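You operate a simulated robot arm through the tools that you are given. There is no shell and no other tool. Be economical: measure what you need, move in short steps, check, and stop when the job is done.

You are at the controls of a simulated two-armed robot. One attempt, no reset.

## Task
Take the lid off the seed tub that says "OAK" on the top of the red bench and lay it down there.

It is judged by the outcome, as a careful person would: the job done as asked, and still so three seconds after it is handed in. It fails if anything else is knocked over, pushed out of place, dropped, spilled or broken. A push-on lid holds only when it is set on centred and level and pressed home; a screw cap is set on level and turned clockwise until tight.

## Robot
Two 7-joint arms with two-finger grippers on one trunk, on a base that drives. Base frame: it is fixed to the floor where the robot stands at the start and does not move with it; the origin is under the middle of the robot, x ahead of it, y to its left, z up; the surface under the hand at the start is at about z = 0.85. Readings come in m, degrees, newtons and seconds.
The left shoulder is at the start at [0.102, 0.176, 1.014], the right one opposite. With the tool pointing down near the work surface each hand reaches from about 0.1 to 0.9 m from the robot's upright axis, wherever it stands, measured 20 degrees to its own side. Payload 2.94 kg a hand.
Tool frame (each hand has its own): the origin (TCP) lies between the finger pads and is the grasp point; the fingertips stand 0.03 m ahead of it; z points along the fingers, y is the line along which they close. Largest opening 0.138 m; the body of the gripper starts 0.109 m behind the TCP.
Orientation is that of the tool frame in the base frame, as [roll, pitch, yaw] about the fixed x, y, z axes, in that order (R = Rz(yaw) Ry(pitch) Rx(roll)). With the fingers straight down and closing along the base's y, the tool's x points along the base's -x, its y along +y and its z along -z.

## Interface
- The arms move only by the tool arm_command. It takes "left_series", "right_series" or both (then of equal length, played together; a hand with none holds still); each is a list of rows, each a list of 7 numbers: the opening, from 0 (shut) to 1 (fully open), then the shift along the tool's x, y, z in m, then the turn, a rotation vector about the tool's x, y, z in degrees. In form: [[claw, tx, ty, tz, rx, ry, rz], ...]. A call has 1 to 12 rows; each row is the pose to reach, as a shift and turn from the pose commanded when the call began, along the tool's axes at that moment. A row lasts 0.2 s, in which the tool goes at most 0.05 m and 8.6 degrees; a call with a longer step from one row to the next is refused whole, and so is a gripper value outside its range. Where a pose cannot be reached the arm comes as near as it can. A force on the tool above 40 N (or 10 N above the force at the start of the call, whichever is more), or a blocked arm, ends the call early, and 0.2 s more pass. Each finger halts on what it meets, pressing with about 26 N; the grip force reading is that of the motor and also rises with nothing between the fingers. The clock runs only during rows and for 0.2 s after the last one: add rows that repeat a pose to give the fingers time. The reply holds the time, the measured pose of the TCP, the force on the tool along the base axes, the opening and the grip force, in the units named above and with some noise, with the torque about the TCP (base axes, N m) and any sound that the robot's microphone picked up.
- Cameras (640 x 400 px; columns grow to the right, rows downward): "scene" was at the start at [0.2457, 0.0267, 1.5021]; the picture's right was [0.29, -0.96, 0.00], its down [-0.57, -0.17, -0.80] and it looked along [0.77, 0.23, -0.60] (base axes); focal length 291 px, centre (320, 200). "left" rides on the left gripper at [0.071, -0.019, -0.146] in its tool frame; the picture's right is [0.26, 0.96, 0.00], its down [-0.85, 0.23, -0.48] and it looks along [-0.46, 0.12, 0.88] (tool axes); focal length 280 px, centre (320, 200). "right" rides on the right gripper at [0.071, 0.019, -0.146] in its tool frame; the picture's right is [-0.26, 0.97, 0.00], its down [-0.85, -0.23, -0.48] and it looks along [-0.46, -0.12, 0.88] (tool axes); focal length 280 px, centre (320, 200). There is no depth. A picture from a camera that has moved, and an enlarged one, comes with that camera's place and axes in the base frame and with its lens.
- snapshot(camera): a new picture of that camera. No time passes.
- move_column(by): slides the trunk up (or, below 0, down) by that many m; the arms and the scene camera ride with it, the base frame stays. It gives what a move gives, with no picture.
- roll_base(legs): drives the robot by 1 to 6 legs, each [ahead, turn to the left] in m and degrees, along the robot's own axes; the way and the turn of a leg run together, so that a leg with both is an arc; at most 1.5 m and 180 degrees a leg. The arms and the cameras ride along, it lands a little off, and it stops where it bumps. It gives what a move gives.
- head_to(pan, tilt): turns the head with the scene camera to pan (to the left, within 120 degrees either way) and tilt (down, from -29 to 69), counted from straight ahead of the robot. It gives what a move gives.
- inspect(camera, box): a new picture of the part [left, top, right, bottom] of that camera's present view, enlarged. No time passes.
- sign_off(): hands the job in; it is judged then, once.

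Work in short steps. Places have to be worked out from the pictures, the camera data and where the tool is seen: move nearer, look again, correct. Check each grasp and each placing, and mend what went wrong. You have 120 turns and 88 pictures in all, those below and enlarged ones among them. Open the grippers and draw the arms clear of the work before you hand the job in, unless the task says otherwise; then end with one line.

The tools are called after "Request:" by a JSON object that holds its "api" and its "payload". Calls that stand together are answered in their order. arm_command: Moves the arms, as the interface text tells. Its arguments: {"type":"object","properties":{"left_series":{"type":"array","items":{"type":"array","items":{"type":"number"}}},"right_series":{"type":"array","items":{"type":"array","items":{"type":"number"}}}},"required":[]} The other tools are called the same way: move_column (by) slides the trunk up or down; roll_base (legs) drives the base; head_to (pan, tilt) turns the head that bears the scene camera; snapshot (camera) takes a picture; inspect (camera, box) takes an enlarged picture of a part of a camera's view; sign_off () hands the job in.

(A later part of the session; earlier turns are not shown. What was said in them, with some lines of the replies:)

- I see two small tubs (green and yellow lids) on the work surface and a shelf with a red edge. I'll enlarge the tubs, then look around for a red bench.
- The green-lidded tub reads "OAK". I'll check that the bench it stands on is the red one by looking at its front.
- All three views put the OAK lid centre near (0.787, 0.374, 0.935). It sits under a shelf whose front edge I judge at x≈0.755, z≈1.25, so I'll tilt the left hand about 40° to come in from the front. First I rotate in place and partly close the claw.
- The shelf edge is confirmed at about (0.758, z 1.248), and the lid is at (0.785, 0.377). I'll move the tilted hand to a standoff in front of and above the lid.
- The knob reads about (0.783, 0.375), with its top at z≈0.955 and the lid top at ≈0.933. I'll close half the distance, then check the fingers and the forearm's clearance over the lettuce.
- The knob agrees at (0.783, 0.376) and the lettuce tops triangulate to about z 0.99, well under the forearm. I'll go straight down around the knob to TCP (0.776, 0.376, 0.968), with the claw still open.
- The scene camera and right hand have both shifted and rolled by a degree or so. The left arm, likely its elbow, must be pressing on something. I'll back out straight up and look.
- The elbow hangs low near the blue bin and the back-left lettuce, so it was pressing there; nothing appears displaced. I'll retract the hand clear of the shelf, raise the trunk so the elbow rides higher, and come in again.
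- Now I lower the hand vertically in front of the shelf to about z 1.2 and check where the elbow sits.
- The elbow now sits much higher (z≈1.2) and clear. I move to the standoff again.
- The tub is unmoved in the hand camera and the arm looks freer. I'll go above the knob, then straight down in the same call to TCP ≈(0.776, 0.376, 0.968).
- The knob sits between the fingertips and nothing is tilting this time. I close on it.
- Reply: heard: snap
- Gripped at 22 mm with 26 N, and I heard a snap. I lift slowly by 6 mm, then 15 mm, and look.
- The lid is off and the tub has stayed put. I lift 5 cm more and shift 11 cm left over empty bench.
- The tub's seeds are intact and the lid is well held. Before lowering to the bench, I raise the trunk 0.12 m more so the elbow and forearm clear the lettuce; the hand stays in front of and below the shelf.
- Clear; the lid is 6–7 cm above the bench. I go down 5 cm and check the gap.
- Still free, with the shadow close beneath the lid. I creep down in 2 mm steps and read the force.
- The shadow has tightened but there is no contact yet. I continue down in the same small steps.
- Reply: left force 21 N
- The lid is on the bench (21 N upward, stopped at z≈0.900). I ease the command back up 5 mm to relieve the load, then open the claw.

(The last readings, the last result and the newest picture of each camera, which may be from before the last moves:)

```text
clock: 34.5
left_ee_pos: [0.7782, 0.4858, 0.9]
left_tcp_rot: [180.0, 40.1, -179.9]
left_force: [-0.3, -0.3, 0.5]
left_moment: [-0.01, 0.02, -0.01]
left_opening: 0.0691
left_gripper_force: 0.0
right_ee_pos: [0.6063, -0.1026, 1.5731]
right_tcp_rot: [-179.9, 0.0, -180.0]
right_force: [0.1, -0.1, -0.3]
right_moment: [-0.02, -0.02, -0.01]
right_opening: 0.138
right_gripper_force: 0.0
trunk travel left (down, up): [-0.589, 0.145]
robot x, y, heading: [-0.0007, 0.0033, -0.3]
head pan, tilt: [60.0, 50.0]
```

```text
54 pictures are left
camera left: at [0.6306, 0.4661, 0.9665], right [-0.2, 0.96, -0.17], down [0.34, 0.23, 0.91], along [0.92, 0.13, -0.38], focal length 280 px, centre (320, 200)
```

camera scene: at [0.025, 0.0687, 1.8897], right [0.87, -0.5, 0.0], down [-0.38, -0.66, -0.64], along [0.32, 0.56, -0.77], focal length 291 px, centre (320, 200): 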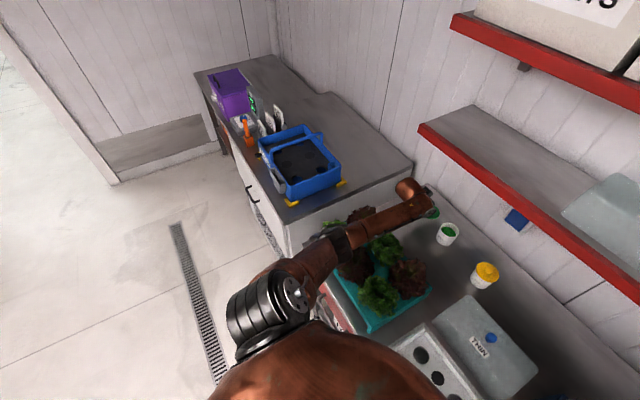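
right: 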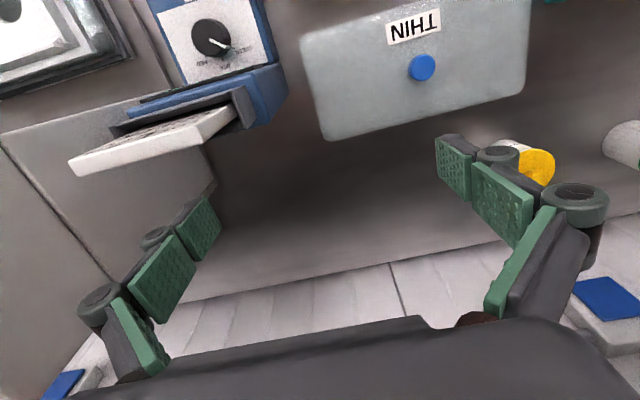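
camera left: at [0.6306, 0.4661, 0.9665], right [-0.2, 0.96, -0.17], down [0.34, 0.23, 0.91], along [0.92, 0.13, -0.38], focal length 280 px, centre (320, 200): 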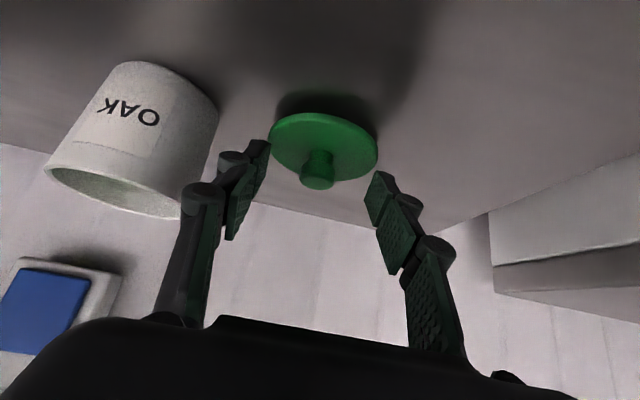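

The lid lies level on its own. I go straight up, then draw back along the tool axis, clear of tub, shelf and lettuce.

Request:
{"api": "arm_command", "payload": {"left_series": [[0.5, -0.026, 0, -0.031, 0, 0, 0], [0.5, -0.052, 0, -0.062, 0, 0, 0], [0.5, -0.064, 0, -0.077, 0, 0, 0], [0.5, -0.064, 0, -0.122, 0, 0, 0], [0.5, -0.064, 0, -0.167, 0, 0, 0], [0.5, -0.064, 0, -0.212, 0, 0, 0], [0.5, -0.064, 0, -0.257, 0, 0, 0], [0.5, -0.064, 0, -0.302, 0, 0, 0], [0.5, -0.064, 0, -0.34, 0, 0, 0], [0.5, -0.064, 0, -0.34, 0, 0, 0]]}}

Request:
{"api": "head_to", "payload": {"pan": 30, "tilt": 48}}

Request:
{"api": "snapshot", "payload": {"camera": "scene"}}

Request:
{"api": "snapshot", "payload": {"camera": "left"}}

```text
clock: 36.7
left_ee_pos: [0.6076, 0.4865, 1.1985]
left_tcp_rot: [180.0, 39.8, -179.9]
left_force: [0.7, 0.9, -0.2]
left_moment: [0.02, 0.01, 0.01]
left_opening: 0.069
left_gripper_force: 0.1
right_ee_pos: [0.6074, -0.1016, 1.5739]
right_tcp_rot: [-180.0, -0.1, -180.0]
right_force: [0.2, -0.7, -0.7]
right_moment: [0.0, 0.01, 0.0]
right_opening: 0.1379
right_gripper_force: 0.1
trunk travel left (down, up): [-0.589, 0.145]
robot x, y, heading: [0.0007, 0.0021, 0.1]
head pan, tilt: [60.0, 50.0]
```

```text
clock: 37.7
left_ee_pos: [0.6075, 0.486, 1.2]
left_tcp_rot: [-180.0, 40.0, -179.9]
left_force: [-0.7, -1.2, -0.1]
left_moment: [-0.02, 0.01, -0.01]
left_opening: 0.0691
left_gripper_force: 0.1
right_ee_pos: [0.6061, -0.1019, 1.5742]
right_tcp_rot: [-179.9, 0.0, -179.9]
right_force: [0.5, -0.7, -0.9]
right_moment: [0.01, 0.0, -0.01]
right_opening: 0.1379
right_gripper_force: 0.0
trunk travel left (down, up): [-0.589, 0.145]
robot x, y, heading: [-0.0062, -0.0011, 0.3]
head pan, tilt: [30.0, 48.0]
```

```text
53 pictures are left
camera scene: at [0.055, 0.0417, 1.8923], right [0.5, -0.87, 0.0], down [-0.64, -0.37, -0.67], along [0.58, 0.33, -0.74], focal length 291 px, centre (320, 200)
```

scene: 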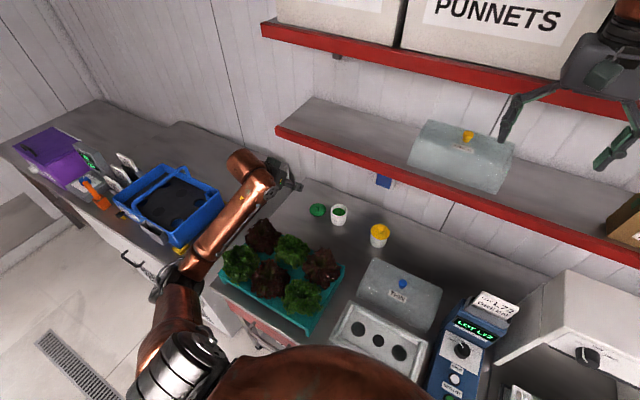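

```text
52 pictures are left
camera left: at [0.4602, 0.4669, 1.2663], right [-0.2, 0.96, -0.17], down [0.34, 0.23, 0.91], along [0.92, 0.13, -0.38], focal length 280 px, centre (320, 200)
```

left: 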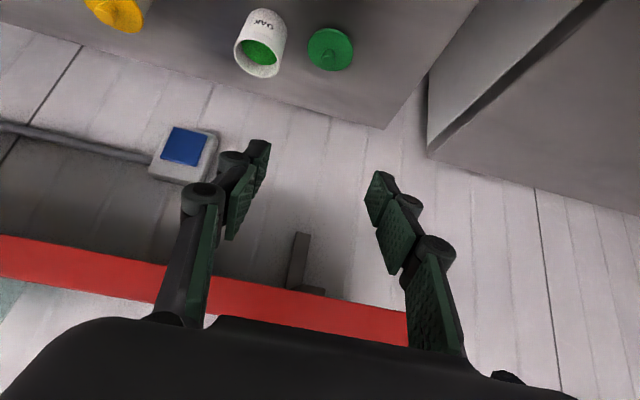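

The lid lies flat beside the open OAK tub, and everything else appears in place. I raise the left hand a little and open it fully before handing in.

Request:
{"api": "arm_command", "payload": {"left_series": [[0.7, -0.026, 0, -0.031, 0, 0, 0], [0.9, -0.051, 0, -0.061, 0, 0, 0], [1, -0.077, 0, -0.092, 0, 0, 0], [1, -0.077, 0, -0.092, 0, 0, 0], [1, -0.077, 0, -0.092, 0, 0, 0]]}}

Request:
{"api": "snapshot", "payload": {"camera": "scene"}}

```text
clock: 38.9
left_ee_pos: [0.6072, 0.488, 1.3187]
left_tcp_rot: [-179.9, 40.0, -179.8]
left_force: [0.2, 0.5, 0.4]
left_moment: [-0.01, 0.0, 0.01]
left_opening: 0.1379
left_gripper_force: 0.1
right_ee_pos: [0.6063, -0.101, 1.5733]
right_tcp_rot: [180.0, 0.0, -179.9]
right_force: [0.6, 0.4, -0.5]
right_moment: [0.03, 0.03, 0.02]
right_opening: 0.1381
right_gripper_force: 0.1
trunk travel left (down, up): [-0.589, 0.145]
robot x, y, heading: [0.0034, 0.0011, 0.0]
head pan, tilt: [30.0, 48.0]
```

```text
51 pictures are left
camera scene: at [0.0552, 0.0416, 1.8923], right [0.5, -0.87, 0.0], down [-0.64, -0.37, -0.67], along [0.58, 0.33, -0.74], focal length 291 px, centre (320, 200)
```

scene: 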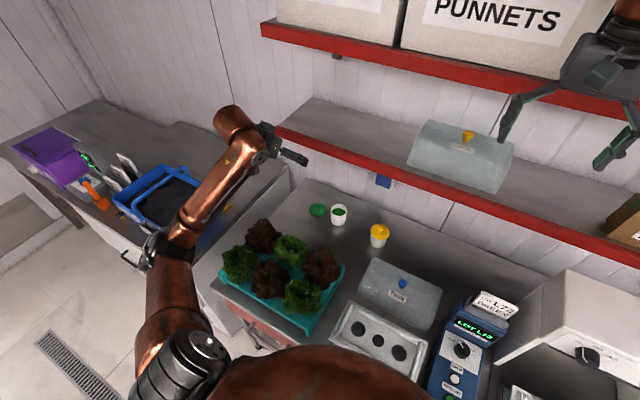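

The hands are open and clear, and the lid rests beside the upright OAK tub; I hand it in.

Request:
{"api": "sign_off", "payload": {}}

```text
The job is handed in.
```

The lid is off the OAK tub and lying flat on the red bench beside it; early on the left arm pressed on something near the bin and lettuce, but nothing in the later pictures looks moved.
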